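You operate a simulated robot arm through the tools that you are given. There is no shell and no other tool. Be economical: measure what you need, move in short steps, check, and stop when the job is done.

You are at the controls of a simulated robot arm. One attempt, no reset.

## Task
Unlock the chest, put the 17 mm socket in its numbered hole, and lock up again.
Fine: the lock is the black lever; it goes in the SOCKETS drawer; leave the other two on the ledge.

Only the result counts: the job must be done as asked and must still hold three seconds after the hand-in. Knocking over, shifting, dropping, spilling or breaking anything else fails it.

## Robot
A 6-joint arm with a two-finger parallel gripper, fixed in place. Base frame: the origin is at the foot of the arm, x ahead of it, y to its left, z up. Readings come in m, rad, newtons and seconds.
With the tool pointing down near the work surface it reaches from about 0.24 to 0.78 m from the base axis. Its first joint turns from -2.897 to 2.897 rad. Payload 3.91 kg.
The TCP is the grasp point between the finger pads, 0.03 m short of the fingertips. In the tool frame z runs along the fingers and y along their closing line. The gripper opens to 0.11 m. The fingers are 0.02 m wide and 0.01 m thick; the gripper's body (0.048 by 0.112 m) begins 0.055 m behind the TCP.
Orientation is that of the tool frame in the base frame, as a unit quaternion [w, x, y, z]. With the fingers straight down and closing along the base's y, the tool's x points along the base's -x, its y along +y and its z along -z.

## Interface
- The arm moves only by the tool servo_tool. Its argument "increments" is a list that holds one entry, the list of rows, each a list of 7 numbers: the turn, a rotation vector about the tool's x, y, z in rad, then the shift along the tool's x, y, z in m, then the opening, from 0 (shut) to 1 (fully open). In form: [[[wx, wy, wz, tx, ty, tz, grip], ...]]. A call has 1 to 20 rows; each row shifts and turns the commanded pose from where the row before left it, along the tool's axes as they then stand. Each row takes 0.2 s and may step no farther than 0.05 m and 0.15 rad from the row before; otherwise, or with a gripper value out of range, the whole call is refused. A pose out of reach is approached as far as the arm can. The call stops where the force on the tool passes 60 N (or 10 N more than at its start, if that is more) or the arm is blocked; 0.2 s more then pass. The fingers move at their own pace (about 0.045 m/s each) and stop on an object; they squeeze with about 40 N. The grip force told is the motor's: it shows also when the fingers shut on nothing. Time passes only in rows, and 0.2 s behind the last, so rows that do not move let the fingers close. The reply holds the time, the measured pose of the TCP, the force on the tool along the base axes, the opening and the grip force, in the units named above and with some noise.
- Cameras (640 x 400 px; columns grow to the right, rows downward): "scene" is fixed at [0.3995, -0.6522, 1.3609]; the picture's right is [1.00, -0.09, 0.00], its down [-0.03, -0.34, -0.94] and it looks along [0.08, 0.94, -0.34] (base axes); focal length 371 px, centre (320, 200). "wrist" rides on the gripper at [0.077, 0.007, -0.114] in the tool frame; the picture's right is [-0.09, 1.00, 0.00], its down [-0.80, -0.07, -0.59] and it looks along [-0.59, -0.05, 0.80] (tool axes); focal length 270 px, centre (320, 200). There is no depth. A picture from a camera that has moved, and an enlarged one, comes with that camera's place and axes in the base frame and with its lens.
- get_image(camera): a new picture of that camera. It takes no simulated time.
- slide_trunk(by): slides the trunk up (or, below 0, down) by that many m; the arm rides with it, the base frame stays. It gives what a move gives, with no picture.
- close_up(camera, box): a new picture of the part [left, top, right, bottom] of that camera's present view, enlarged. It takes no simulated time.
- finish_job(): hands the job in; it is judged then, once.

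Work in short steps. Places have to be worked out from the pictures, the camera data and where the tool is seen: move nearer, look again, correct. Check each grasp and each placing, and mend what went wrong. You have 120 turns and 84 pictures in all, those below and enlarged ones among them. Open the gripper and draw the arm clear of the work before you hand the job in, unless the task says otherwise; then end with one line.

The tools are called after "Emit:" by a JSON object that holds its "api" and its "payload". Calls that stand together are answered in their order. servo_tool: Moves the arm, as the interface text tells. Its arguments: {"type":"object","properties":{"increments":{"type":"array"}},"required":["increments"]} The other tools are called the same way: slide_trunk (by) slides the trunk up or down; get_image (camera) takes a picture; close_up (camera, box) takes an enlarged picture of a part of a camera's view; finish_job () hands the job in.

At the start:

```text
time: 0.0
tcp_pos: [0.2504, 0.384, 1.1346]
tcp_rot: [0.0, 0.0, 1.0, 0.0]
force: [0.3, 0.0, -0.2]
opening: 0.11
grasp_force: 0.0
trunk travel left (down, up): [-0.55, 0.06]
```

scene: 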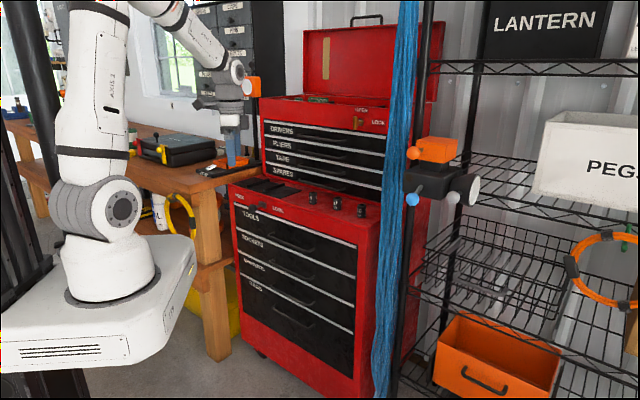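
wrist: 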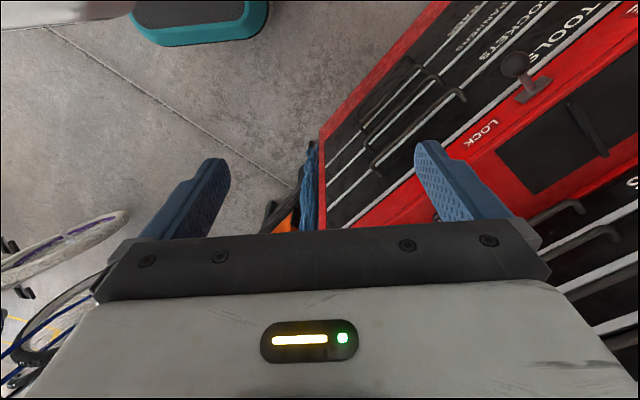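

I'll look closer at the chest, the lock lever and the sockets.

Emit:
{"api": "close_up", "payload": {"camera": "scene", "box": [220, 160, 400, 272]}}

Emit:
{"api": "close_up", "payload": {"camera": "scene", "box": [220, 80, 440, 218]}}

Emit:
{"api": "close_up", "payload": {"camera": "scene", "box": [220, 190, 400, 390]}}

Emit:
{"api": "close_up", "payload": {"camera": "wrist", "box": [320, 0, 640, 240]}}

```text
3.56 times, centred on (310, 216) of scene
camera zoom: at [0.3995, -0.6522, 1.3609], right [1.0, -0.09, 0.0], down [-0.03, -0.34, -0.94], along [0.08, 0.94, -0.34], focal length 1318 px, centre (356, 143)
```

zoom: 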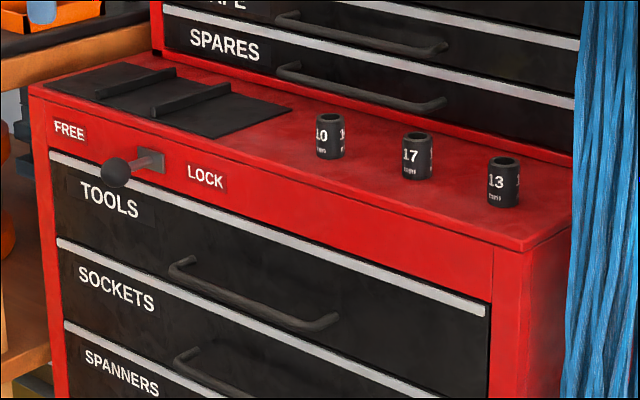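

```text
2.90 times, centred on (330, 149) of scene
camera zoom: at [0.3995, -0.6522, 1.3609], right [1.0, -0.09, 0.0], down [-0.03, -0.34, -0.94], along [0.08, 0.94, -0.34], focal length 1075 px, centre (291, 348)
```

zoom: 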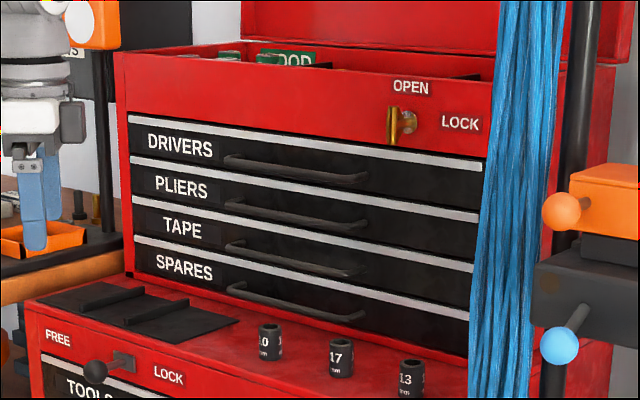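

```text
2.00 times, centred on (310, 290) of scene
camera zoom: at [0.3995, -0.6522, 1.3609], right [1.0, -0.09, 0.0], down [-0.03, -0.34, -0.94], along [0.08, 0.94, -0.34], focal length 742 px, centre (340, 20)
```

zoom: 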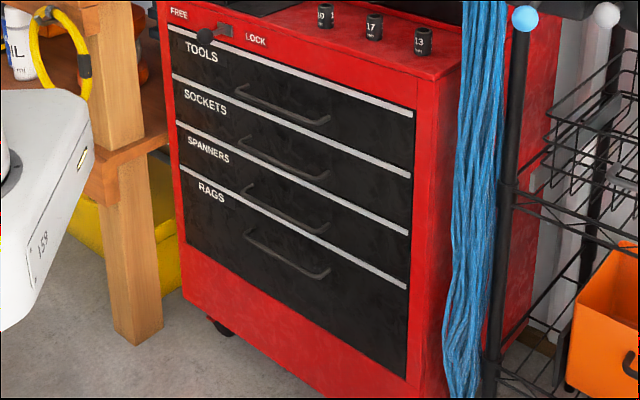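

```text
1.67 times, centred on (480, 120) of wrist
camera zoom: at [0.1741, 0.3908, 1.2495], right [0.09, 1.0, 0.0], down [0.8, -0.07, 0.59], along [0.59, -0.05, -0.8], focal length 450 px, centre (53, 333)
```

zoom: 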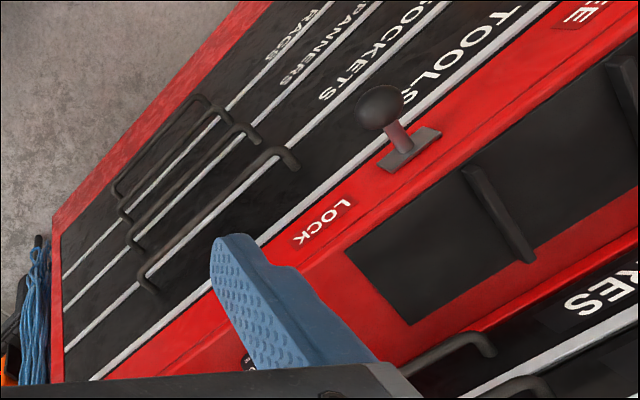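

The chest front runs diagonally, facing the arm; the lever ball triangulates to about (0.26, 0.625, 0.876). I'll turn the tool about the vertical so the wrist camera looks straight at the chest front.

Emit:
{"api": "servo_tool", "payload": {"increments": [[[0, 0, -0.127, 0, 0, 0, 1], [0, 0, -0.127, 0, 0, 0, 1], [0, 0, -0.127, 0, 0, 0, 1], [0, 0, -0.127, 0, 0, 0, 1], [0, 0, -0.127, 0, 0, 0, 1], [0, 0, -0.127, 0, 0, 0, 1], [0, 0, 0, 0, 0, 0, 1]]]}}

Emit:
{"api": "get_image", "payload": {"camera": "wrist"}}

```text
time: 1.6
tcp_pos: [0.2508, 0.3839, 1.1331]
tcp_rot: [-0.001, -0.373, 0.928, 0.0]
force: [-0.4, 0.8, -0.1]
opening: 0.1098
grasp_force: 0.2
trunk travel left (down, up): [-0.55, 0.06]
```

```text
77 pictures are left
camera wrist: at [0.1903, 0.3357, 1.2483], right [-0.63, 0.78, 0.0], down [0.63, 0.5, 0.59], along [0.46, 0.37, -0.8], focal length 270 px, centre (320, 200)
```

wrist: 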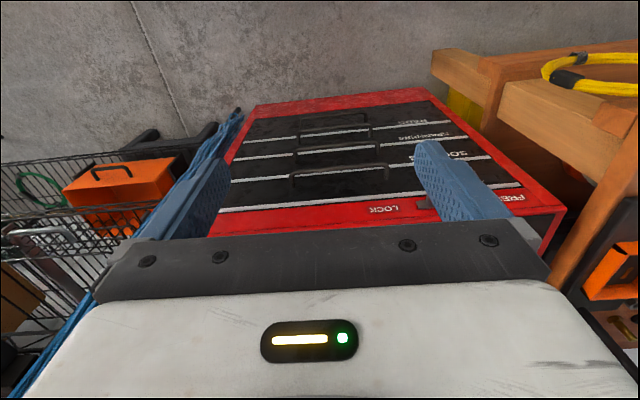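

The front is nearly square in view now, upside-down. I'll zoom on the lever from both cameras.

Emit:
{"api": "close_up", "payload": {"camera": "scene", "box": [225, 180, 305, 230]}}

Emit:
{"api": "close_up", "payload": {"camera": "wrist", "box": [200, 90, 560, 240]}}

```text
8.00 times, centred on (265, 205) of scene
camera zoom: at [0.3995, -0.6522, 1.3609], right [1.0, -0.09, 0.0], down [-0.03, -0.34, -0.94], along [0.08, 0.94, -0.34], focal length 2966 px, centre (760, 160)
```

zoom: 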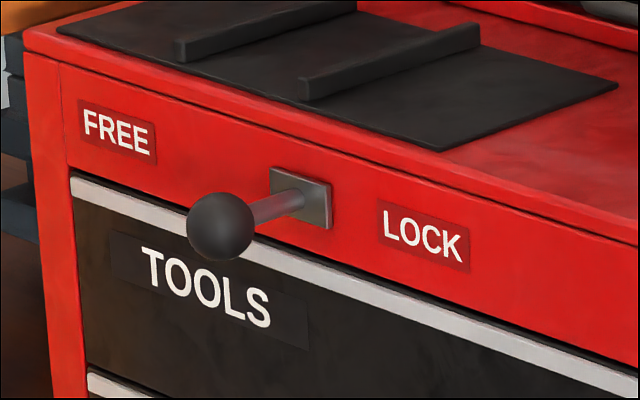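

```text
1.78 times, centred on (380, 165) of wrist
camera zoom: at [0.1903, 0.3357, 1.2483], right [-0.63, 0.78, 0.0], down [0.63, 0.5, 0.59], along [0.46, 0.37, -0.8], focal length 480 px, centre (213, 262)
```

zoom: 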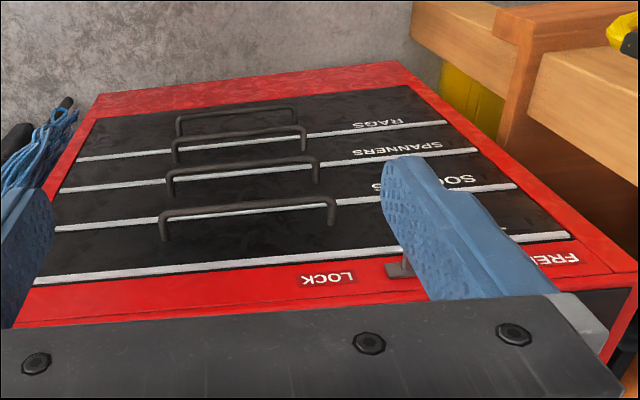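

The lever rod seems to stick out nearly along the front's normal. I'll shift left along the front (and down a bit) so the lever sits between the fingers in the wrist view.

Emit:
{"api": "servo_tool", "payload": {"increments": [[[0, 0, 0, 0, 0.035, 0.02, 1], [0, 0, 0, 0, 0.035, 0.02, 1], [0, 0, 0, 0, 0.035, 0.02, 1], [0, 0, 0, 0, 0.035, 0.02, 1], [0, 0, 0, 0, 0, 0, 1]]]}}

Emit:
{"api": "get_image", "payload": {"camera": "wrist"}}

```text
time: 2.8
tcp_pos: [0.155, 0.4842, 1.0549]
tcp_rot: [0.0, -0.371, 0.928, 0.0]
force: [-0.5, -0.7, 0.2]
opening: 0.11
grasp_force: 0.0
trunk travel left (down, up): [-0.55, 0.06]
```

```text
74 pictures are left
camera wrist: at [0.0944, 0.4362, 1.1695], right [-0.62, 0.78, 0.0], down [0.63, 0.5, 0.59], along [0.46, 0.37, -0.8], focal length 270 px, centre (320, 200)
```

wrist: 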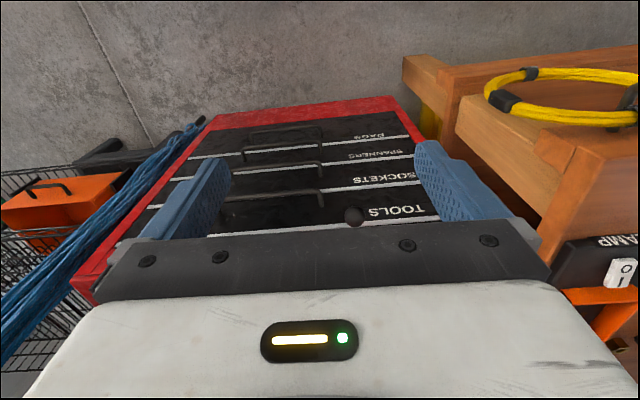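

The palm hides the plate. I'll move inward over the ledge front (still high) to look down on the lever.

Emit:
{"api": "servo_tool", "payload": {"increments": [[[0, 0, 0, -0.04, 0, 0, 1], [0, 0, 0, -0.04, 0, 0, 1], [0, 0, 0, -0.04, 0, 0, 1], [0, 0, 0, 0, 0, 0, 1]]]}}

Emit:
{"api": "get_image", "payload": {"camera": "wrist"}}

```text
time: 3.8
tcp_pos: [0.241, 0.5699, 1.0533]
tcp_rot: [0.0, -0.372, 0.928, 0.0]
force: [-0.2, 0.7, -0.5]
opening: 0.11
grasp_force: 0.0
trunk travel left (down, up): [-0.55, 0.06]
```

```text
73 pictures are left
camera wrist: at [0.1805, 0.5213, 1.1677], right [-0.62, 0.78, 0.0], down [0.63, 0.5, 0.59], along [0.46, 0.37, -0.8], focal length 270 px, centre (320, 200)
```

wrist: 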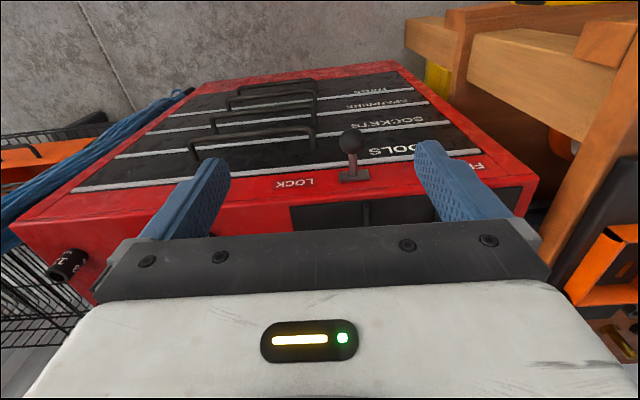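

Emit:
{"api": "close_up", "payload": {"camera": "wrist", "box": [240, 90, 500, 240]}}

Emit:
{"api": "close_up", "payload": {"camera": "wrist", "box": [60, 60, 440, 220]}}

```text
2.46 times, centred on (370, 165) of wrist
camera zoom: at [0.1805, 0.5213, 1.1677], right [-0.62, 0.78, 0.0], down [0.63, 0.5, 0.59], along [0.46, 0.37, -0.8], focal length 665 px, centre (197, 286)
```

zoom: 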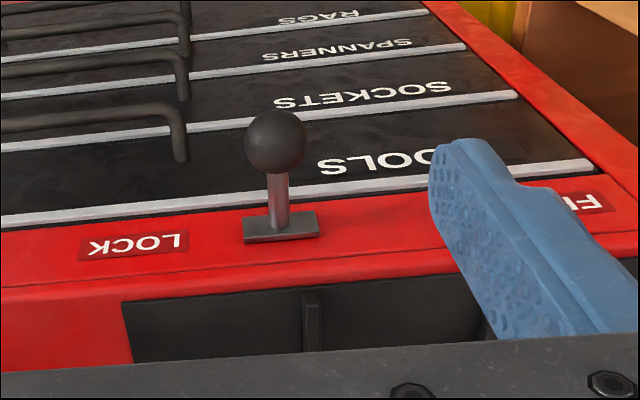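

```text
1.68 times, centred on (250, 140) of wrist
camera zoom: at [0.1805, 0.5213, 1.1677], right [-0.62, 0.78, 0.0], down [0.63, 0.5, 0.59], along [0.46, 0.37, -0.8], focal length 455 px, centre (438, 301)
```

zoom: 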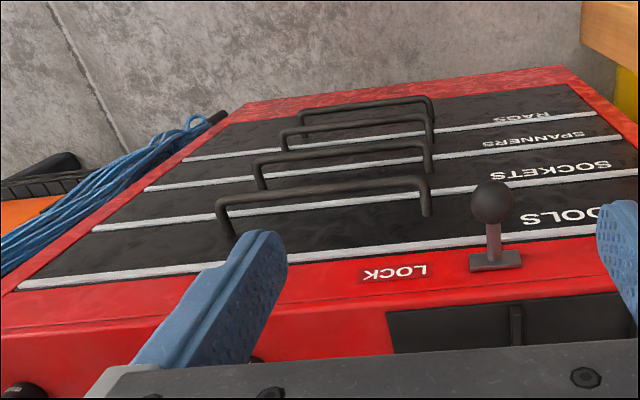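

The lever's ball is at about (0.260, 0.628, 0.876), the rod straight out from its plate at (0.293, 0.663). I'll half close the fingers and come down over the ball to straddle it, stopping above first.

Emit:
{"api": "servo_tool", "payload": {"increments": [[[0, 0, 0, -0.027, 0.0144, 0.02, 0.5], [0, 0, 0, -0.027, 0.0144, 0.02, 0.5], [0, 0, 0, 0, 0, 0.03, 0.5], [0, 0, 0, 0, 0, 0.03, 0.5], [0, 0, 0, 0, 0, 0, 0.5]]]}}

Emit:
{"api": "get_image", "payload": {"camera": "wrist"}}

Emit:
{"api": "close_up", "payload": {"camera": "scene", "box": [205, 140, 345, 230]}}

```text
time: 5.0
tcp_pos: [0.2613, 0.6243, 0.9527]
tcp_rot: [0.0, -0.372, 0.928, 0.0]
force: [-0.1, -0.3, 0.5]
opening: 0.055
grasp_force: 0.0
trunk travel left (down, up): [-0.55, 0.06]
```

```text
70 pictures are left
camera wrist: at [0.2012, 0.5764, 1.0673], right [-0.62, 0.78, 0.0], down [0.63, 0.5, 0.59], along [0.46, 0.37, -0.8], focal length 270 px, centre (320, 200)
```

wrist: 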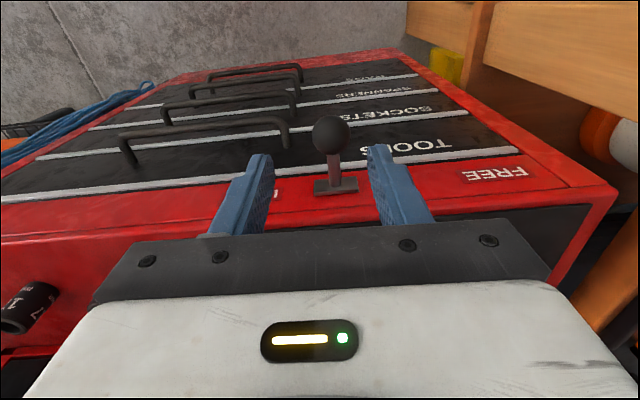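

```text
4.44 times, centred on (275, 185) of scene
camera zoom: at [0.3995, -0.6522, 1.3609], right [1.0, -0.09, 0.0], down [-0.03, -0.34, -0.94], along [0.08, 0.94, -0.34], focal length 1648 px, centre (520, 267)
```

zoom: 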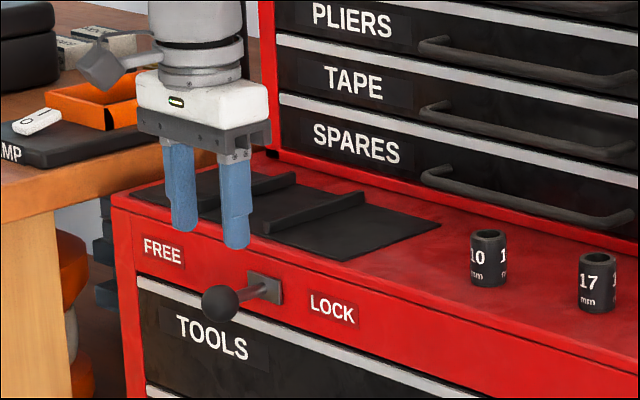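

Fingers line up with the ball at (0.258, 0.632). Small sideways correction and descend to straddle it.

Emit:
{"api": "servo_tool", "payload": {"increments": [[[0, 0, 0, -0.002, 0.005, 0.01, 0.5], [0, 0, 0, 0, 0, 0.03, 0.5], [0, 0, 0, 0, 0, 0.03, 0.5], [0, 0, 0, 0, 0, 0, 0.5]]]}}

Emit:
{"api": "get_image", "payload": {"camera": "wrist"}}

Emit:
{"api": "close_up", "payload": {"camera": "scene", "box": [205, 140, 345, 230]}}

```text
time: 6.0
tcp_pos: [0.2602, 0.6303, 0.8842]
tcp_rot: [0.0, -0.372, 0.928, 0.0]
force: [0.4, -0.5, 0.1]
opening: 0.0549
grasp_force: 0.1
trunk travel left (down, up): [-0.55, 0.06]
```

```text
68 pictures are left
camera wrist: at [0.1993, 0.5822, 0.9985], right [-0.62, 0.78, 0.0], down [0.63, 0.5, 0.59], along [0.46, 0.37, -0.8], focal length 270 px, centre (320, 200)
```

wrist: 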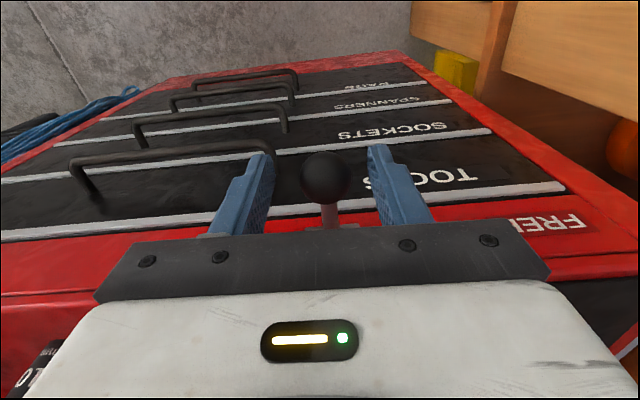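

```text
4.44 times, centred on (275, 185) of scene
camera zoom: at [0.3995, -0.6522, 1.3609], right [1.0, -0.09, 0.0], down [-0.03, -0.34, -0.94], along [0.08, 0.94, -0.34], focal length 1648 px, centre (520, 267)
```

zoom: 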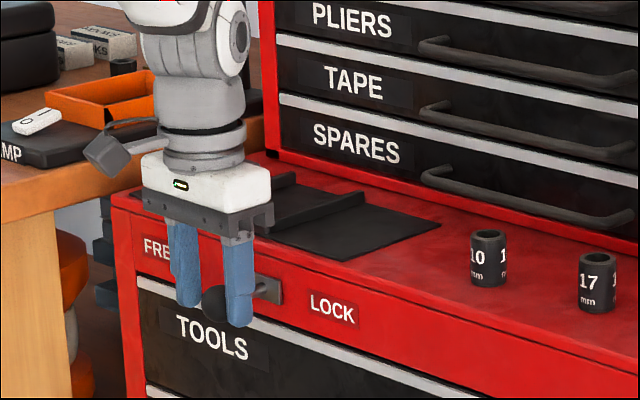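

Ball is between the fingers. Push left toward FREE (tool +y) 5 cm in small steps and read the force.

Emit:
{"api": "servo_tool", "payload": {"increments": [[[0, 0, 0, 0, 0.01, 0, 0.5], [0, 0, 0, 0, 0.01, 0, 0.5], [0, 0, 0, 0, 0.01, 0, 0.5], [0, 0, 0, 0, 0.01, 0, 0.5], [0, 0, 0, 0, 0.01, 0, 0.5]]]}}

Emit:
{"api": "get_image", "payload": {"camera": "wrist"}}

Emit:
{"api": "close_up", "payload": {"camera": "scene", "box": [205, 140, 345, 230]}}

```text
time: 7.2
tcp_pos: [0.2251, 0.6702, 0.8839]
tcp_rot: [0.0, -0.372, 0.928, 0.0]
force: [0.0, 0.0, 0.2]
opening: 0.0548
grasp_force: 0.0
trunk travel left (down, up): [-0.55, 0.06]
```

```text
66 pictures are left
camera wrist: at [0.1642, 0.6211, 0.9994], right [-0.62, 0.78, 0.0], down [0.63, 0.5, 0.59], along [0.46, 0.37, -0.8], focal length 270 px, centre (320, 200)
```

wrist: 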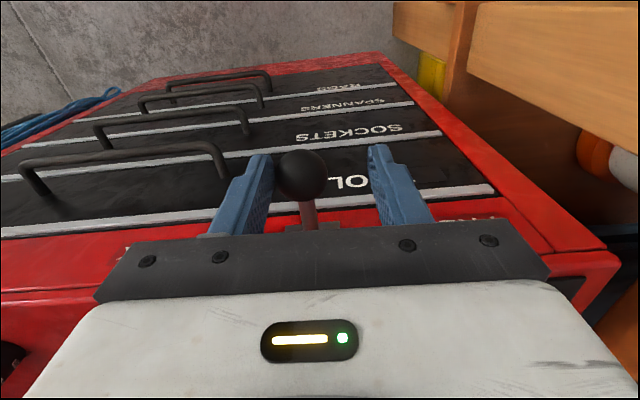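

```text
4.44 times, centred on (275, 185) of scene
camera zoom: at [0.3995, -0.6522, 1.3609], right [1.0, -0.09, 0.0], down [-0.03, -0.34, -0.94], along [0.08, 0.94, -0.34], focal length 1648 px, centre (520, 267)
```

zoom: 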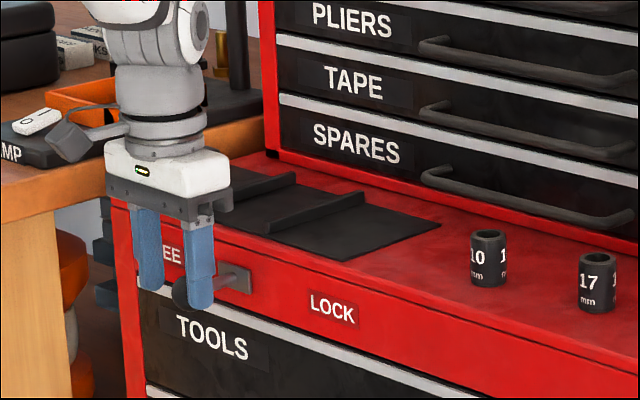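

It's a slider: the plate moved with the ball. Keep pushing left until it stops.

Emit:
{"api": "servo_tool", "payload": {"increments": [[[0, 0, 0, 0, 0.01, 0, 0.5], [0, 0, 0, 0, 0.01, 0, 0.5], [0, 0, 0, 0, 0.01, 0, 0.5], [0, 0, 0, 0, 0.01, 0, 0.5]]]}}

Emit:
{"api": "close_up", "payload": {"camera": "scene", "box": [205, 140, 345, 230]}}

```text
time: 8.2
tcp_pos: [0.202, 0.6922, 0.8838]
tcp_rot: [-0.003, -0.37, 0.929, -0.002]
force: [23.3, -33.7, -0.4]
opening: 0.0751
grasp_force: 19.9
trunk travel left (down, up): [-0.55, 0.06]
```

```text
4.44 times, centred on (275, 185) of scene
camera zoom: at [0.3995, -0.6522, 1.3609], right [1.0, -0.09, 0.0], down [-0.03, -0.34, -0.94], along [0.08, 0.94, -0.34], focal length 1648 px, centre (520, 267)
```

zoom: 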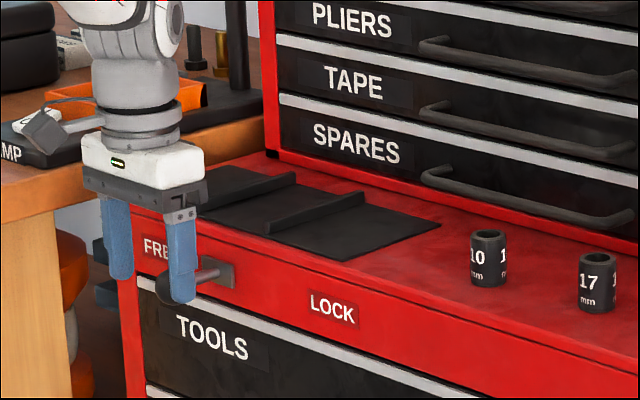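

Stop reached with ~41 N at the FREE end. Back off and rise clear, then look.

Emit:
{"api": "servo_tool", "payload": {"increments": [[[0, 0, 0, 0, -0.012, 0, 0.5], [0, 0, 0, 0, -0.012, 0, 0.5], [0, 0, 0, 0, 0, 0, 0.5], [0, 0, 0, 0, 0, -0.04, 0.5], [0, 0, 0, 0, 0, -0.04, 0.5], [0, 0, 0, 0.03, 0, -0.03, 0.5], [0, 0, 0, 0.03, 0, 0, 0.5], [0, 0, 0, 0, 0, 0, 0.5]]]}}

Emit:
{"api": "close_up", "payload": {"camera": "scene", "box": [225, 170, 365, 260]}}

Emit:
{"api": "get_image", "payload": {"camera": "wrist"}}

```text
time: 10.0
tcp_pos: [0.1696, 0.6379, 0.9948]
tcp_rot: [0.0, -0.371, 0.928, 0.0]
force: [0.2, -1.4, 0.5]
opening: 0.0552
grasp_force: 0.0
trunk travel left (down, up): [-0.55, 0.06]
```

```text
4.44 times, centred on (295, 215) of scene
camera zoom: at [0.3995, -0.6522, 1.3609], right [1.0, -0.09, 0.0], down [-0.03, -0.34, -0.94], along [0.08, 0.94, -0.34], focal length 1648 px, centre (431, 133)
```

zoom: 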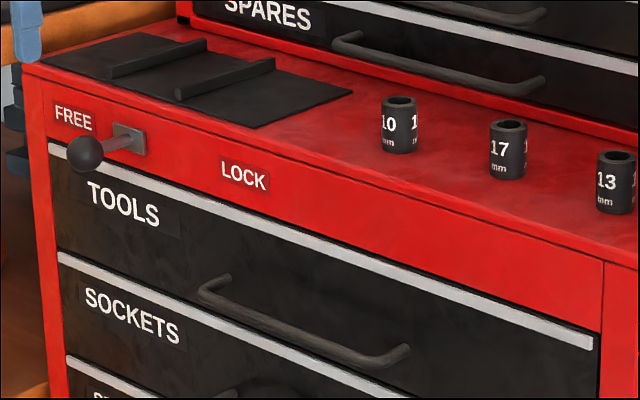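

```text
62 pictures are left
camera wrist: at [0.109, 0.5905, 1.1097], right [-0.62, 0.78, 0.0], down [0.63, 0.5, 0.59], along [0.46, 0.37, -0.8], focal length 270 px, centre (320, 200)
```

wrist: 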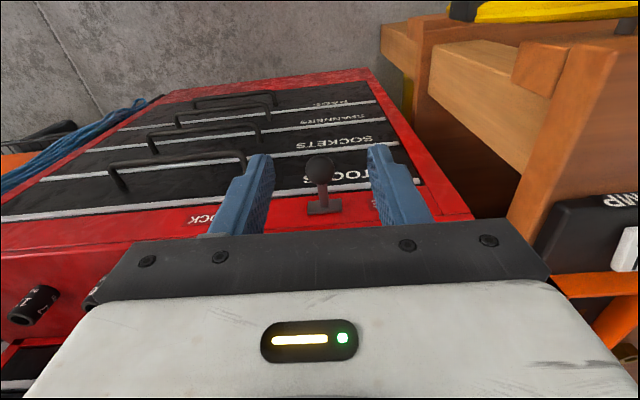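

Lever now sits at the FREE end and stays. Next, move in front of the handles and turn the tool so the fingers will close across the handle bars.

Emit:
{"api": "servo_tool", "payload": {"increments": [[[0, 0, 0, 0.016, -0.043, 0, 0.8], [0, 0, 0, 0.016, -0.043, 0, 0.8], [0, 0, 0, 0.016, -0.043, 0, 0.8], [0, 0, 0, 0.016, -0.043, 0, 0.8], [0, 0, 0, 0.016, -0.043, 0, 0.8], [0, 0, 0.143, 0, 0, 0, 0.8], [0, 0, 0.143, 0, 0, 0, 0.8], [0, 0, 0.143, 0, 0, 0, 0.8], [0, 0, 0.143, 0, 0, 0, 0.8], [0, 0, 0.143, 0, 0, 0, 0.8], [0, 0, 0.143, 0, 0, 0, 0.8], [0, 0, 0.143, 0, 0, 0, 0.8], [0, 0, 0.143, 0, 0, 0, 0.8], [0, 0, 0.143, 0, 0, 0, 0.8], [0, 0, 0.143, 0, 0, 0, 0.8], [0, 0, 0.141, 0, 0, 0, 0.8], [0, 0, 0, 0, 0, 0, 0.8]]]}}

```text
time: 13.6
tcp_pos: [0.2605, 0.4275, 0.9943]
tcp_rot: [0.0, 0.394, 0.919, 0.0]
force: [0.2, -0.5, -1.8]
opening: 0.088
grasp_force: 0.1
trunk travel left (down, up): [-0.55, 0.06]
```

Tool x is now along the front. Tilt the fingers toward the chest, about 20° below horizontal.

Emit:
{"api": "servo_tool", "payload": {"increments": [[[-0.15, 0, 0, 0, 0, 0, 0.8], [-0.15, 0, 0, 0, 0, 0, 0.8], [-0.15, 0, 0, 0, 0, 0, 0.8], [-0.15, 0, 0, 0, 0, 0, 0.8], [-0.15, 0, 0, 0, 0, 0, 0.8], [-0.15, 0, 0, 0, 0, 0, 0.8], [-0.15, 0, 0, 0, 0, 0, 0.8], [-0.15, 0, 0, 0, 0, 0, 0.8], [0, 0, 0, 0, 0, 0, 0.8]]]}}

Emit:
{"api": "get_image", "payload": {"camera": "wrist"}}

Emit:
{"api": "get_image", "payload": {"camera": "scene"}}

```text
time: 15.6
tcp_pos: [0.2608, 0.4285, 0.9954]
tcp_rot: [0.085, 0.383, 0.898, 0.202]
force: [0.1, -0.2, 0.4]
opening: 0.0882
grasp_force: 0.2
out of reach, approached as far as the arm can: row 4, 5, 6, 7, 8
trunk travel left (down, up): [-0.55, 0.06]
```

```text
61 pictures are left
camera wrist: at [0.1766, 0.4542, 1.1028], right [0.71, 0.56, 0.43], down [0.32, -0.8, 0.51], along [0.62, -0.22, -0.75], focal length 270 px, centre (320, 200)
```

wrist: 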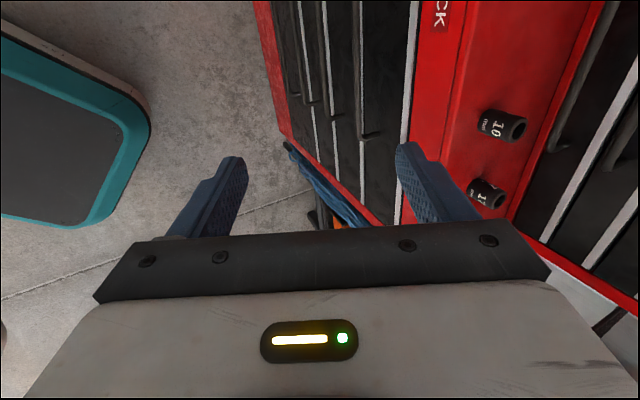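

```text
60 pictures are left
```

scene: 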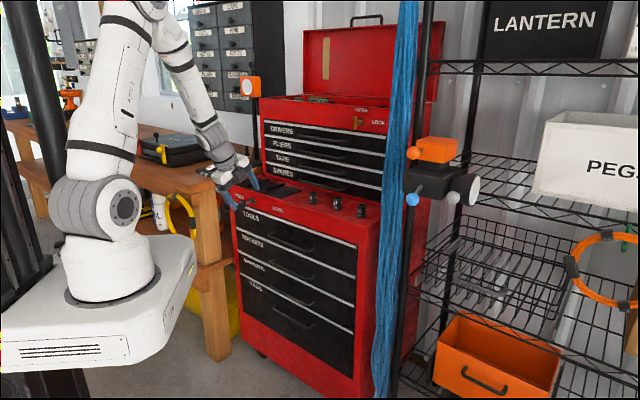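

The wrist can't tilt further here (~26° from vertical), but that's enough to hook a handle from above with one finger. Lower the trunk 0.28 m, which brings the hand in front of the handles, and look.

Emit:
{"api": "slide_trunk", "payload": {"by": -0.28}}

Emit:
{"api": "get_image", "payload": {"camera": "wrist"}}

Emit:
{"api": "get_image", "payload": {"camera": "scene"}}

```text
time: 18.4
tcp_pos: [0.2609, 0.4292, 0.7161]
tcp_rot: [0.085, 0.383, 0.898, 0.201]
force: [-0.1, -0.2, 0.2]
opening: 0.0881
grasp_force: 0.0
trunk travel left (down, up): [-0.27, 0.34]
```

```text
59 pictures are left
camera wrist: at [0.1765, 0.4542, 0.8229], right [0.71, 0.56, 0.43], down [0.32, -0.8, 0.51], along [0.62, -0.22, -0.75], focal length 270 px, centre (320, 200)
```

wrist: 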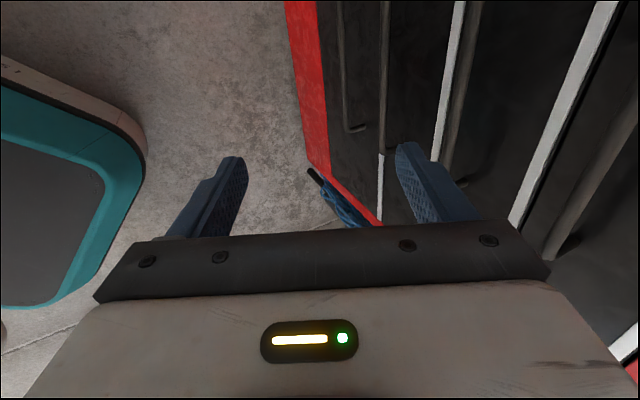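

```text
58 pictures are left
```

scene: 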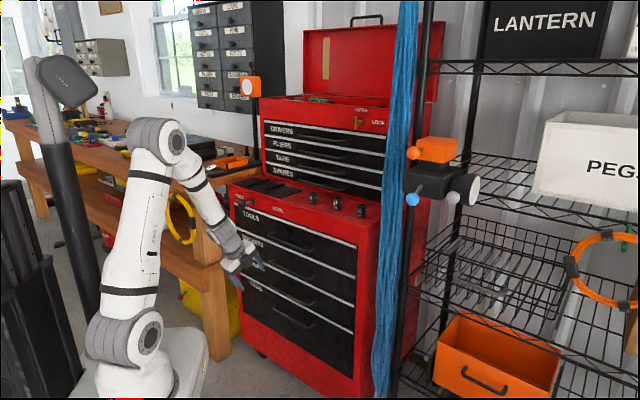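

The bars run vertically in this view. I'll zoom to locate the SOCKETS bar and its gap accurately.

Emit:
{"api": "close_up", "payload": {"camera": "wrist", "box": [320, 0, 640, 270]}}

Emit:
{"api": "close_up", "payload": {"camera": "scene", "box": [220, 200, 380, 300]}}

```text
1.48 times, centred on (480, 135) of wrist
camera zoom: at [0.1765, 0.4542, 0.8229], right [0.71, 0.56, 0.43], down [0.32, -0.8, 0.51], along [0.62, -0.22, -0.75], focal length 400 px, centre (83, 296)
```

zoom: 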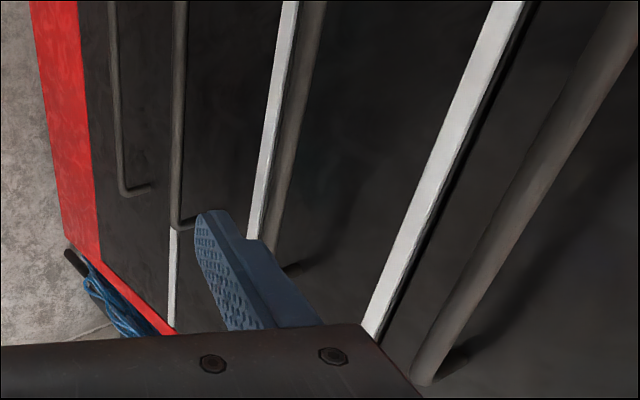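

```text
4.00 times, centred on (300, 250) of scene
camera zoom: at [0.3995, -0.6522, 1.3609], right [1.0, -0.09, 0.0], down [-0.03, -0.34, -0.94], along [0.08, 0.94, -0.34], focal length 1483 px, centre (400, 0)
```

zoom: 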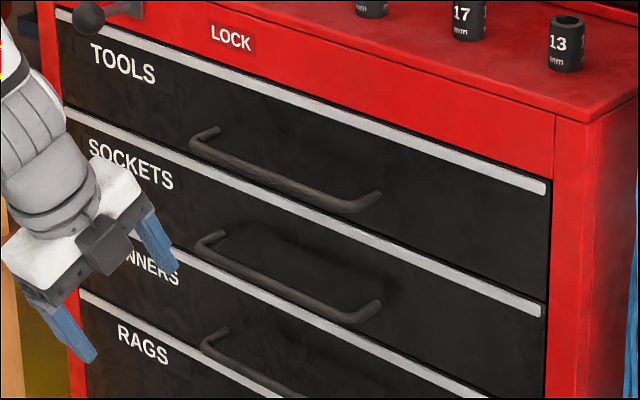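

ψ≈45°, SOCKETS bar centre ≈ (0.385, 0.536, 0.663), standing ~3.6 cm off the face. I'll open fully and go to a pre-hook position just above and outside the bar.

Emit:
{"api": "servo_tool", "payload": {"increments": [[[0, 0, 0, -0.003, 0.019, 0.0132, 1], [0, 0, 0, -0.003, 0.019, 0.0132, 1], [0, 0, 0, -0.003, 0.019, 0.0132, 1], [0, 0, 0, 0, 0.0185, 0.013, 1], [0, 0, 0, 0, 0, 0, 1]]]}}

Emit:
{"api": "get_image", "payload": {"camera": "wrist"}}

Emit:
{"api": "close_up", "payload": {"camera": "scene", "box": [220, 200, 380, 300]}}

```text
time: 19.6
tcp_pos: [0.3339, 0.4854, 0.6984]
tcp_rot: [0.085, 0.383, 0.898, 0.201]
force: [0.4, 0.1, -0.1]
opening: 0.1102
grasp_force: 0.0
trunk travel left (down, up): [-0.27, 0.34]
```

```text
55 pictures are left
camera wrist: at [0.2498, 0.5113, 0.805], right [0.71, 0.56, 0.42], down [0.32, -0.8, 0.51], along [0.62, -0.22, -0.75], focal length 270 px, centre (320, 200)
```

wrist: 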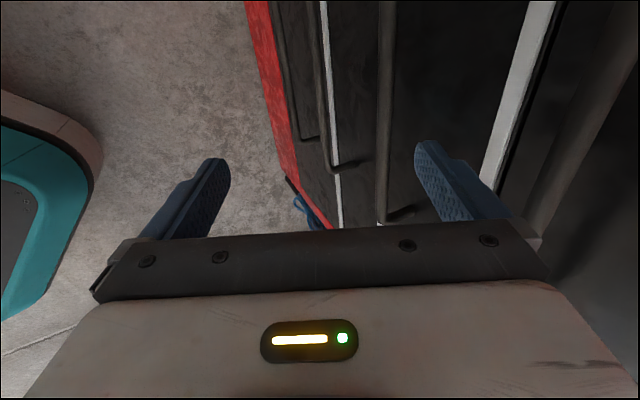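

```text
4.00 times, centred on (300, 250) of scene
camera zoom: at [0.3995, -0.6522, 1.3609], right [1.0, -0.09, 0.0], down [-0.03, -0.34, -0.94], along [0.08, 0.94, -0.34], focal length 1483 px, centre (400, 0)
```

zoom: 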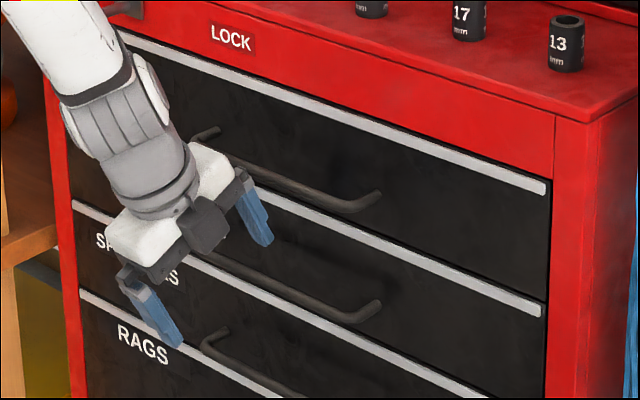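

The bar lies just inside the upper finger, a bit below its tip. Slide along the tool axis to put that finger behind the bar.

Emit:
{"api": "servo_tool", "payload": {"increments": [[[0, 0, 0, 0, 0, 0.02, 1], [0, 0, 0, 0, 0, 0.02, 1], [0, 0, 0, 0, 0, 0.016, 1], [0, 0, 0, 0, 0, 0, 1]]]}}

Emit:
{"api": "get_image", "payload": {"camera": "wrist"}}

Emit:
{"api": "close_up", "payload": {"camera": "scene", "box": [220, 200, 380, 300]}}

```text
time: 20.6
tcp_pos: [0.3485, 0.5029, 0.6484]
tcp_rot: [0.087, 0.384, 0.897, 0.202]
force: [1.1, 0.3, 0.2]
opening: 0.1101
grasp_force: 0.1
trunk travel left (down, up): [-0.27, 0.34]
```

```text
53 pictures are left
camera wrist: at [0.2644, 0.5285, 0.7557], right [0.71, 0.56, 0.43], down [0.32, -0.8, 0.51], along [0.62, -0.22, -0.75], focal length 270 px, centre (320, 200)
```

wrist: 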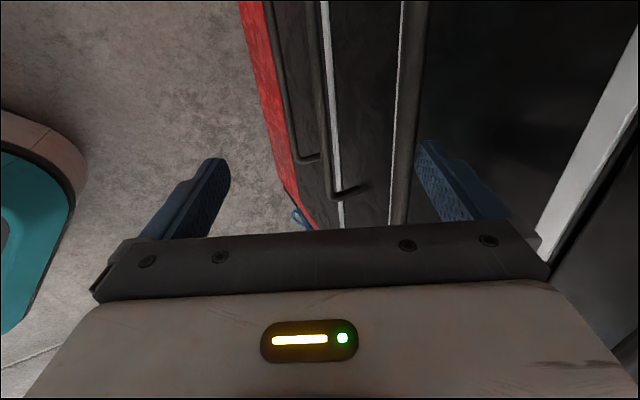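

```text
4.00 times, centred on (300, 250) of scene
camera zoom: at [0.3995, -0.6522, 1.3609], right [1.0, -0.09, 0.0], down [-0.03, -0.34, -0.94], along [0.08, 0.94, -0.34], focal length 1483 px, centre (400, 0)
```

zoom: 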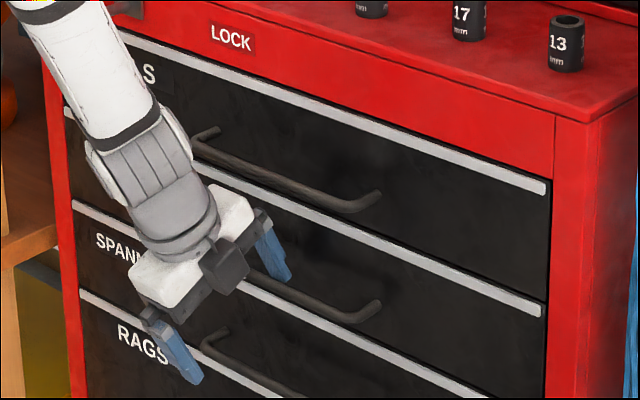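

Emit:
{"api": "close_up", "payload": {"camera": "scene", "box": [265, 245, 325, 285]}}

Emit:
{"api": "close_up", "payload": {"camera": "wrist", "box": [360, 90, 520, 240]}}

```text
10.00 times, centred on (295, 265) of scene
camera zoom: at [0.3995, -0.6522, 1.3609], right [1.0, -0.09, 0.0], down [-0.03, -0.34, -0.94], along [0.08, 0.94, -0.34], focal length 3708 px, centre (570, -450)
```

zoom: 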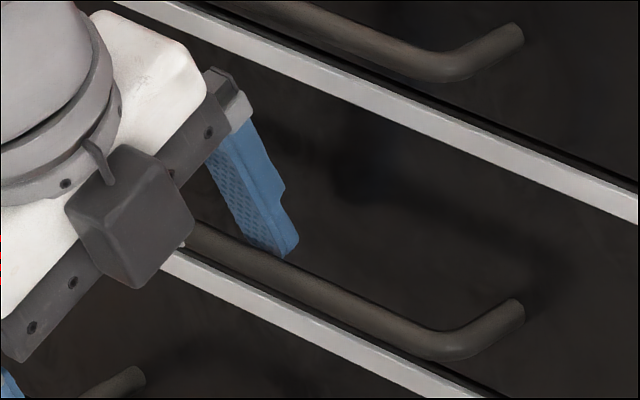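

```text
2.67 times, centred on (440, 165) of wrist
camera zoom: at [0.2644, 0.5285, 0.7557], right [0.71, 0.56, 0.43], down [0.32, -0.8, 0.51], along [0.62, -0.22, -0.75], focal length 721 px, centre (0, 293)
```

zoom: 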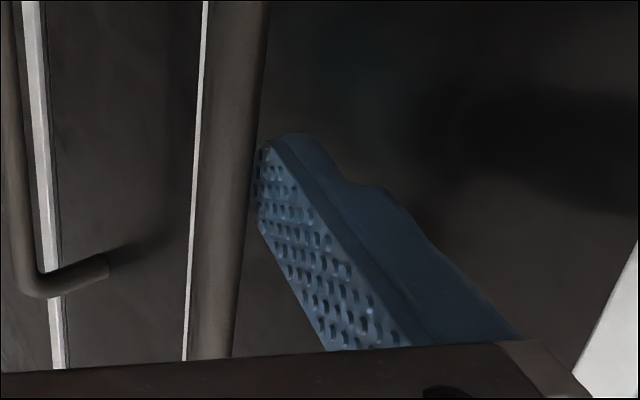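

The tip is just behind the bar. Go 1 cm deeper, then pull outward along the normal.

Emit:
{"api": "servo_tool", "payload": {"increments": [[[0, 0, 0, 0, -0.003, 0.006, 1], [0, 0, 0, 0, -0.003, 0.007, 1], [0, 0, 0, 0, -0.0136, -0.0064, 1], [0, 0, 0, 0, -0.0136, -0.0064, 1], [0, 0, 0, 0, -0.0136, -0.0064, 1], [0, 0, 0, 0, -0.0136, -0.0064, 1], [0, 0, 0, 0, -0.0136, -0.0064, 1], [0, 0, 0, 0, 0, 0, 1]]]}}

Emit:
{"api": "get_image", "payload": {"camera": "scene"}}

Emit:
{"api": "get_image", "payload": {"camera": "wrist"}}

```text
time: 22.4
tcp_pos: [0.312, 0.4699, 0.6666]
tcp_rot: [0.084, 0.383, 0.898, 0.197]
force: [0.4, -0.6, -1.4]
opening: 0.1101
grasp_force: 0.1
out of reach, approached as far as the arm can: row 4, 5, 6, 7
trunk travel left (down, up): [-0.27, 0.34]
```

```text
49 pictures are left
```

scene: 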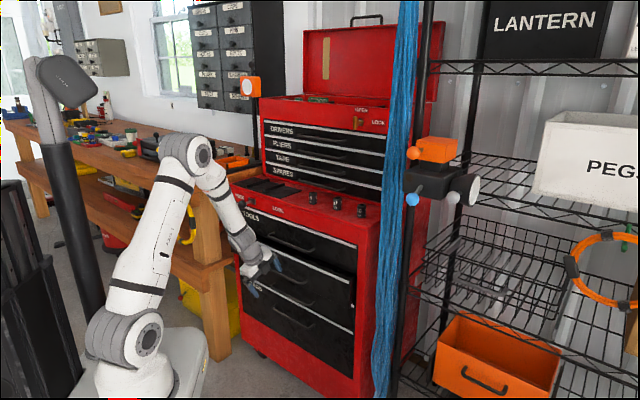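

```text
48 pictures are left
camera wrist: at [0.2279, 0.4958, 0.7739], right [0.71, 0.56, 0.42], down [0.33, -0.79, 0.51], along [0.62, -0.23, -0.75], focal length 270 px, centre (320, 200)
```

wrist: 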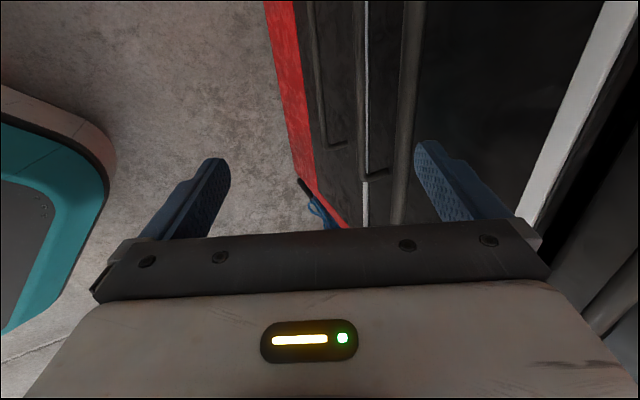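

The drawer has started to open; the arm hit its tilt limit. I'll zoom to check the hook before continuing with a less tilted hand.

Emit:
{"api": "close_up", "payload": {"camera": "scene", "box": [235, 215, 355, 295]}}

```text
5.00 times, centred on (295, 255) of scene
camera zoom: at [0.3995, -0.6522, 1.3609], right [1.0, -0.09, 0.0], down [-0.03, -0.34, -0.94], along [0.08, 0.94, -0.34], focal length 1854 px, centre (445, -75)
```

zoom: 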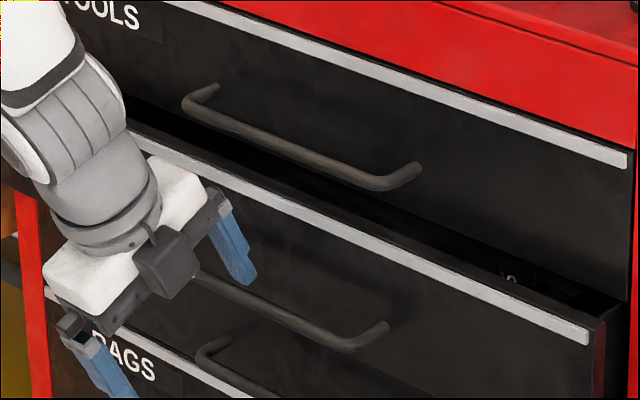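

Gap open ~4–5 cm, finger still just behind the bar. Reduce the tilt (which also drops that finger deeper), then pull more.

Emit:
{"api": "servo_tool", "payload": {"increments": [[[0.1, 0, 0, 0, 0.002, 0.003, 1], [0.1, 0, 0, 0, 0.002, 0.003, 1], [0.05, 0, 0, 0, 0, 0.003, 1], [0, 0, 0, 0, -0.015, -0.0027, 1], [0, 0, 0, 0, -0.015, -0.0027, 1], [0, 0, 0, 0, -0.015, -0.0027, 1], [0, 0, 0, 0, -0.015, -0.0027, 1], [0, 0, 0, 0, 0, 0, 1]]]}}

Emit:
{"api": "close_up", "payload": {"camera": "scene", "box": [215, 205, 375, 305]}}

```text
time: 23.2
tcp_pos: [0.323, 0.4797, 0.6716]
tcp_rot: [0.042, 0.392, 0.912, 0.114]
force: [4.9, -2.0, 24.9]
opening: 0.1098
grasp_force: 0.0
trunk travel left (down, up): [-0.27, 0.34]
stopped in row 3: the force on the tool passed its limit (the readings are from after the stop); the commanded pose is now the measured one
```

```text
4.00 times, centred on (295, 255) of scene
camera zoom: at [0.3995, -0.6522, 1.3609], right [1.0, -0.09, 0.0], down [-0.03, -0.34, -0.94], along [0.08, 0.94, -0.34], focal length 1483 px, centre (420, -20)
```

zoom: 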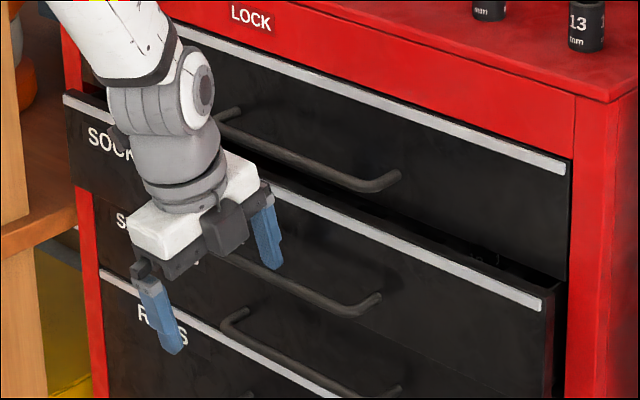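

The finger came down on top of the bar (25 N). Lift 2 cm, move 1.4 cm inward and come down again behind it.

Emit:
{"api": "servo_tool", "payload": {"increments": [[[0, 0, 0, 0, 0.0048, -0.0194, 1], [0, 0, 0, 0, 0.0136, 0.0034, 1], [0, 0, 0, 0, 0, 0, 1], [0, 0, 0, 0, -0.0028, 0.0114, 1], [0, 0, 0, 0, -0.0028, 0.0114, 1], [0, 0, 0, 0, -0.0028, 0.0114, 1], [0, 0, 0, 0, 0, 0, 1]]]}}

Emit:
{"api": "close_up", "payload": {"camera": "scene", "box": [235, 215, 355, 295]}}

```text
time: 24.8
tcp_pos: [0.3305, 0.4894, 0.6517]
tcp_rot: [0.043, 0.391, 0.913, 0.108]
force: [-0.2, 0.4, 0.1]
opening: 0.1101
grasp_force: 0.0
trunk travel left (down, up): [-0.27, 0.34]
```

```text
5.00 times, centred on (295, 255) of scene
camera zoom: at [0.3995, -0.6522, 1.3609], right [1.0, -0.09, 0.0], down [-0.03, -0.34, -0.94], along [0.08, 0.94, -0.34], focal length 1854 px, centre (445, -75)
```

zoom: 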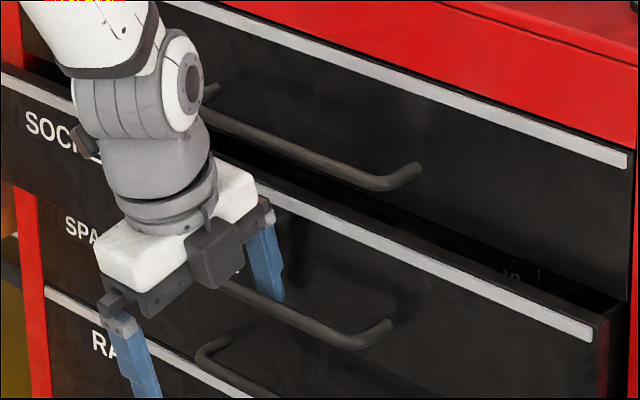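

Finger is now well behind the bar with no force. Pull outward 8 cm.

Emit:
{"api": "servo_tool", "payload": {"increments": [[[0, 0, 0, 0, -0.0194, -0.0045, 1], [0, 0, 0, 0, -0.0194, -0.0045, 1], [0, 0, 0, 0, -0.0194, -0.0045, 1], [0, 0, 0, 0, -0.0194, -0.0045, 1], [0, 0, 0, 0, 0, 0, 1]]]}}

Emit:
{"api": "close_up", "payload": {"camera": "scene", "box": [195, 195, 375, 315]}}

```text
time: 26.0
tcp_pos: [0.2732, 0.4342, 0.653]
tcp_rot: [0.044, 0.393, 0.912, 0.108]
force: [0.1, 0.6, -0.7]
opening: 0.1099
grasp_force: 0.0
trunk travel left (down, up): [-0.27, 0.34]
```

```text
3.33 times, centred on (285, 255) of scene
camera zoom: at [0.3995, -0.6522, 1.3609], right [1.0, -0.09, 0.0], down [-0.03, -0.34, -0.94], along [0.08, 0.94, -0.34], focal length 1236 px, centre (437, 17)
```

zoom: 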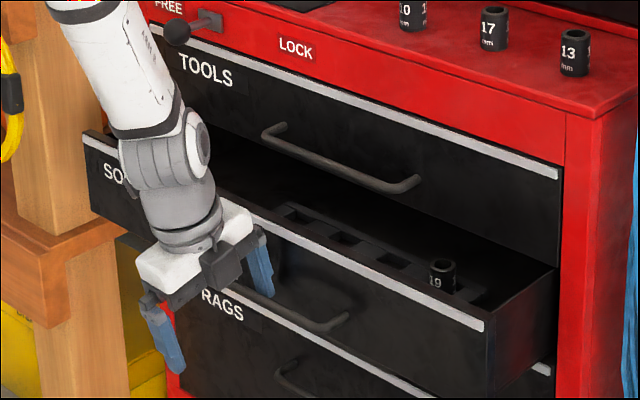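

Drawer is sliding; the hole tray with a 19 socket is visible. Pull another 7 cm for room.

Emit:
{"api": "servo_tool", "payload": {"increments": [[[0, 0, 0, 0, -0.0194, -0.0045, 1], [0, 0, 0, 0, -0.0194, -0.0045, 1], [0, 0, 0, 0, -0.0194, -0.0045, 1], [0, 0, 0, 0, -0.01, -0.0022, 1], [0, 0, 0, 0, 0, 0, 1]]]}}

Emit:
{"api": "close_up", "payload": {"camera": "scene", "box": [195, 195, 375, 315]}}

```text
time: 27.2
tcp_pos: [0.2228, 0.385, 0.6489]
tcp_rot: [0.042, 0.393, 0.912, 0.109]
force: [1.0, 0.2, 0.7]
opening: 0.11
grasp_force: 0.0
trunk travel left (down, up): [-0.27, 0.34]
```

```text
3.33 times, centred on (285, 255) of scene
camera zoom: at [0.3995, -0.6522, 1.3609], right [1.0, -0.09, 0.0], down [-0.03, -0.34, -0.94], along [0.08, 0.94, -0.34], focal length 1236 px, centre (437, 17)
```

zoom: 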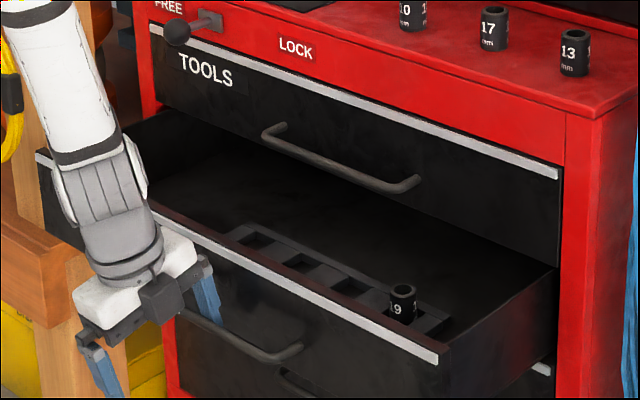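

Drawer is open ~18 cm. Unhook: slightly inward, straight up, then raise the trunk.

Emit:
{"api": "servo_tool", "payload": {"increments": [[[0, 0, 0, 0, 0.004, 0.001, 1], [0, 0, 0, 0, 0.0048, -0.0194, 1], [0, 0, 0, 0, 0.0048, -0.0194, 1], [0, 0, 0, 0, 0.0048, -0.0194, 1], [0, 0, 0, 0, 0.0048, -0.0194, 1], [0, 0, 0, 0, 0, 0, 1]]]}}

Emit:
{"api": "slide_trunk", "payload": {"by": 0.28}}

Emit:
{"api": "get_image", "payload": {"camera": "wrist"}}

Emit:
{"api": "close_up", "payload": {"camera": "scene", "box": [195, 165, 395, 305]}}

```text
time: 28.6
tcp_pos: [0.2255, 0.3874, 0.7324]
tcp_rot: [0.042, 0.391, 0.913, 0.109]
force: [0.6, 0.6, 0.3]
opening: 0.1099
grasp_force: 0.1
trunk travel left (down, up): [-0.27, 0.34]
```

```text
time: 31.4
tcp_pos: [0.2252, 0.387, 1.0123]
tcp_rot: [0.043, 0.393, 0.912, 0.109]
force: [0.3, -0.8, 0.7]
opening: 0.1101
grasp_force: 0.1
trunk travel left (down, up): [-0.55, 0.06]
```

```text
42 pictures are left
camera wrist: at [0.1588, 0.4288, 1.1262], right [0.76, 0.6, 0.23], down [0.41, -0.73, 0.56], along [0.5, -0.33, -0.8], focal length 270 px, centre (320, 200)
```

wrist: 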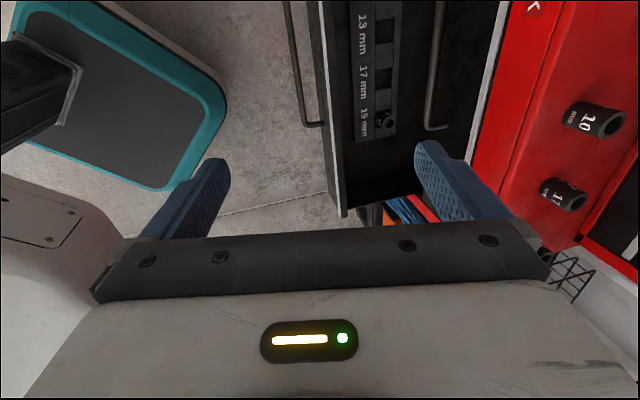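

```text
2.86 times, centred on (295, 235) of scene
camera zoom: at [0.3995, -0.6522, 1.3609], right [1.0, -0.09, 0.0], down [-0.03, -0.34, -0.94], along [0.08, 0.94, -0.34], focal length 1059 px, centre (391, 100)
```

zoom: 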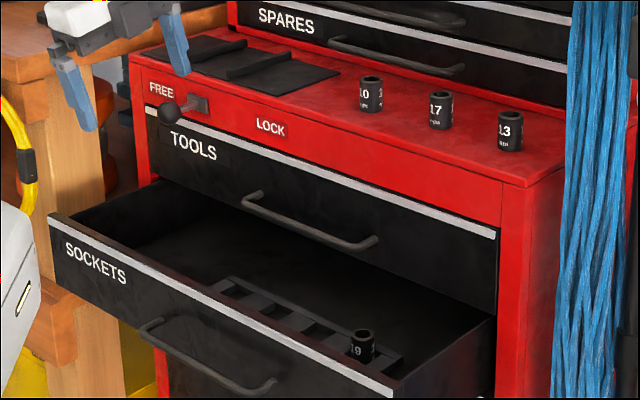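

Holes are labelled (…13, 17, 19). Zoom on them to tie label to hole.

Emit:
{"api": "close_up", "payload": {"camera": "wrist", "box": [310, 0, 460, 150]}}

```text
2.67 times, centred on (385, 75) of wrist
camera zoom: at [0.1588, 0.4288, 1.1262], right [0.76, 0.6, 0.23], down [0.41, -0.73, 0.56], along [0.5, -0.33, -0.8], focal length 721 px, centre (147, 533)
```

zoom: 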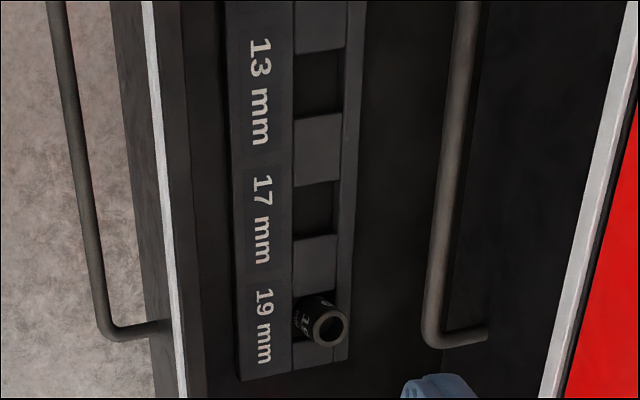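

The 17 hole is next to the 19 socket, but it still lies under the TOOLS handle; I need the drawer ~9 cm further out. Go back down, re-hook the same way and pull.

Emit:
{"api": "slide_trunk", "payload": {"by": -0.28}}

Emit:
{"api": "servo_tool", "payload": {"increments": [[[0, 0, 0, 0, -0.0046, 0.0194, 1], [0, 0, 0, 0, -0.0046, 0.0194, 1], [0, 0, 0, 0, -0.0046, 0.0194, 1], [0, 0, 0, 0, -0.0046, 0.0194, 1], [0, 0, 0, 0, 0, 0, 1]]]}}

```text
time: 34.2
tcp_pos: [0.2251, 0.3882, 0.731]
tcp_rot: [0.043, 0.391, 0.913, 0.109]
force: [0.6, -0.5, 0.3]
opening: 0.1099
grasp_force: 0.1
trunk travel left (down, up): [-0.27, 0.34]
```

```text
time: 35.5
tcp_pos: [0.225, 0.3875, 0.6532]
tcp_rot: [0.042, 0.392, 0.912, 0.109]
force: [0.1, 0.1, -0.2]
opening: 0.11
grasp_force: 0.1
trunk travel left (down, up): [-0.27, 0.34]
```

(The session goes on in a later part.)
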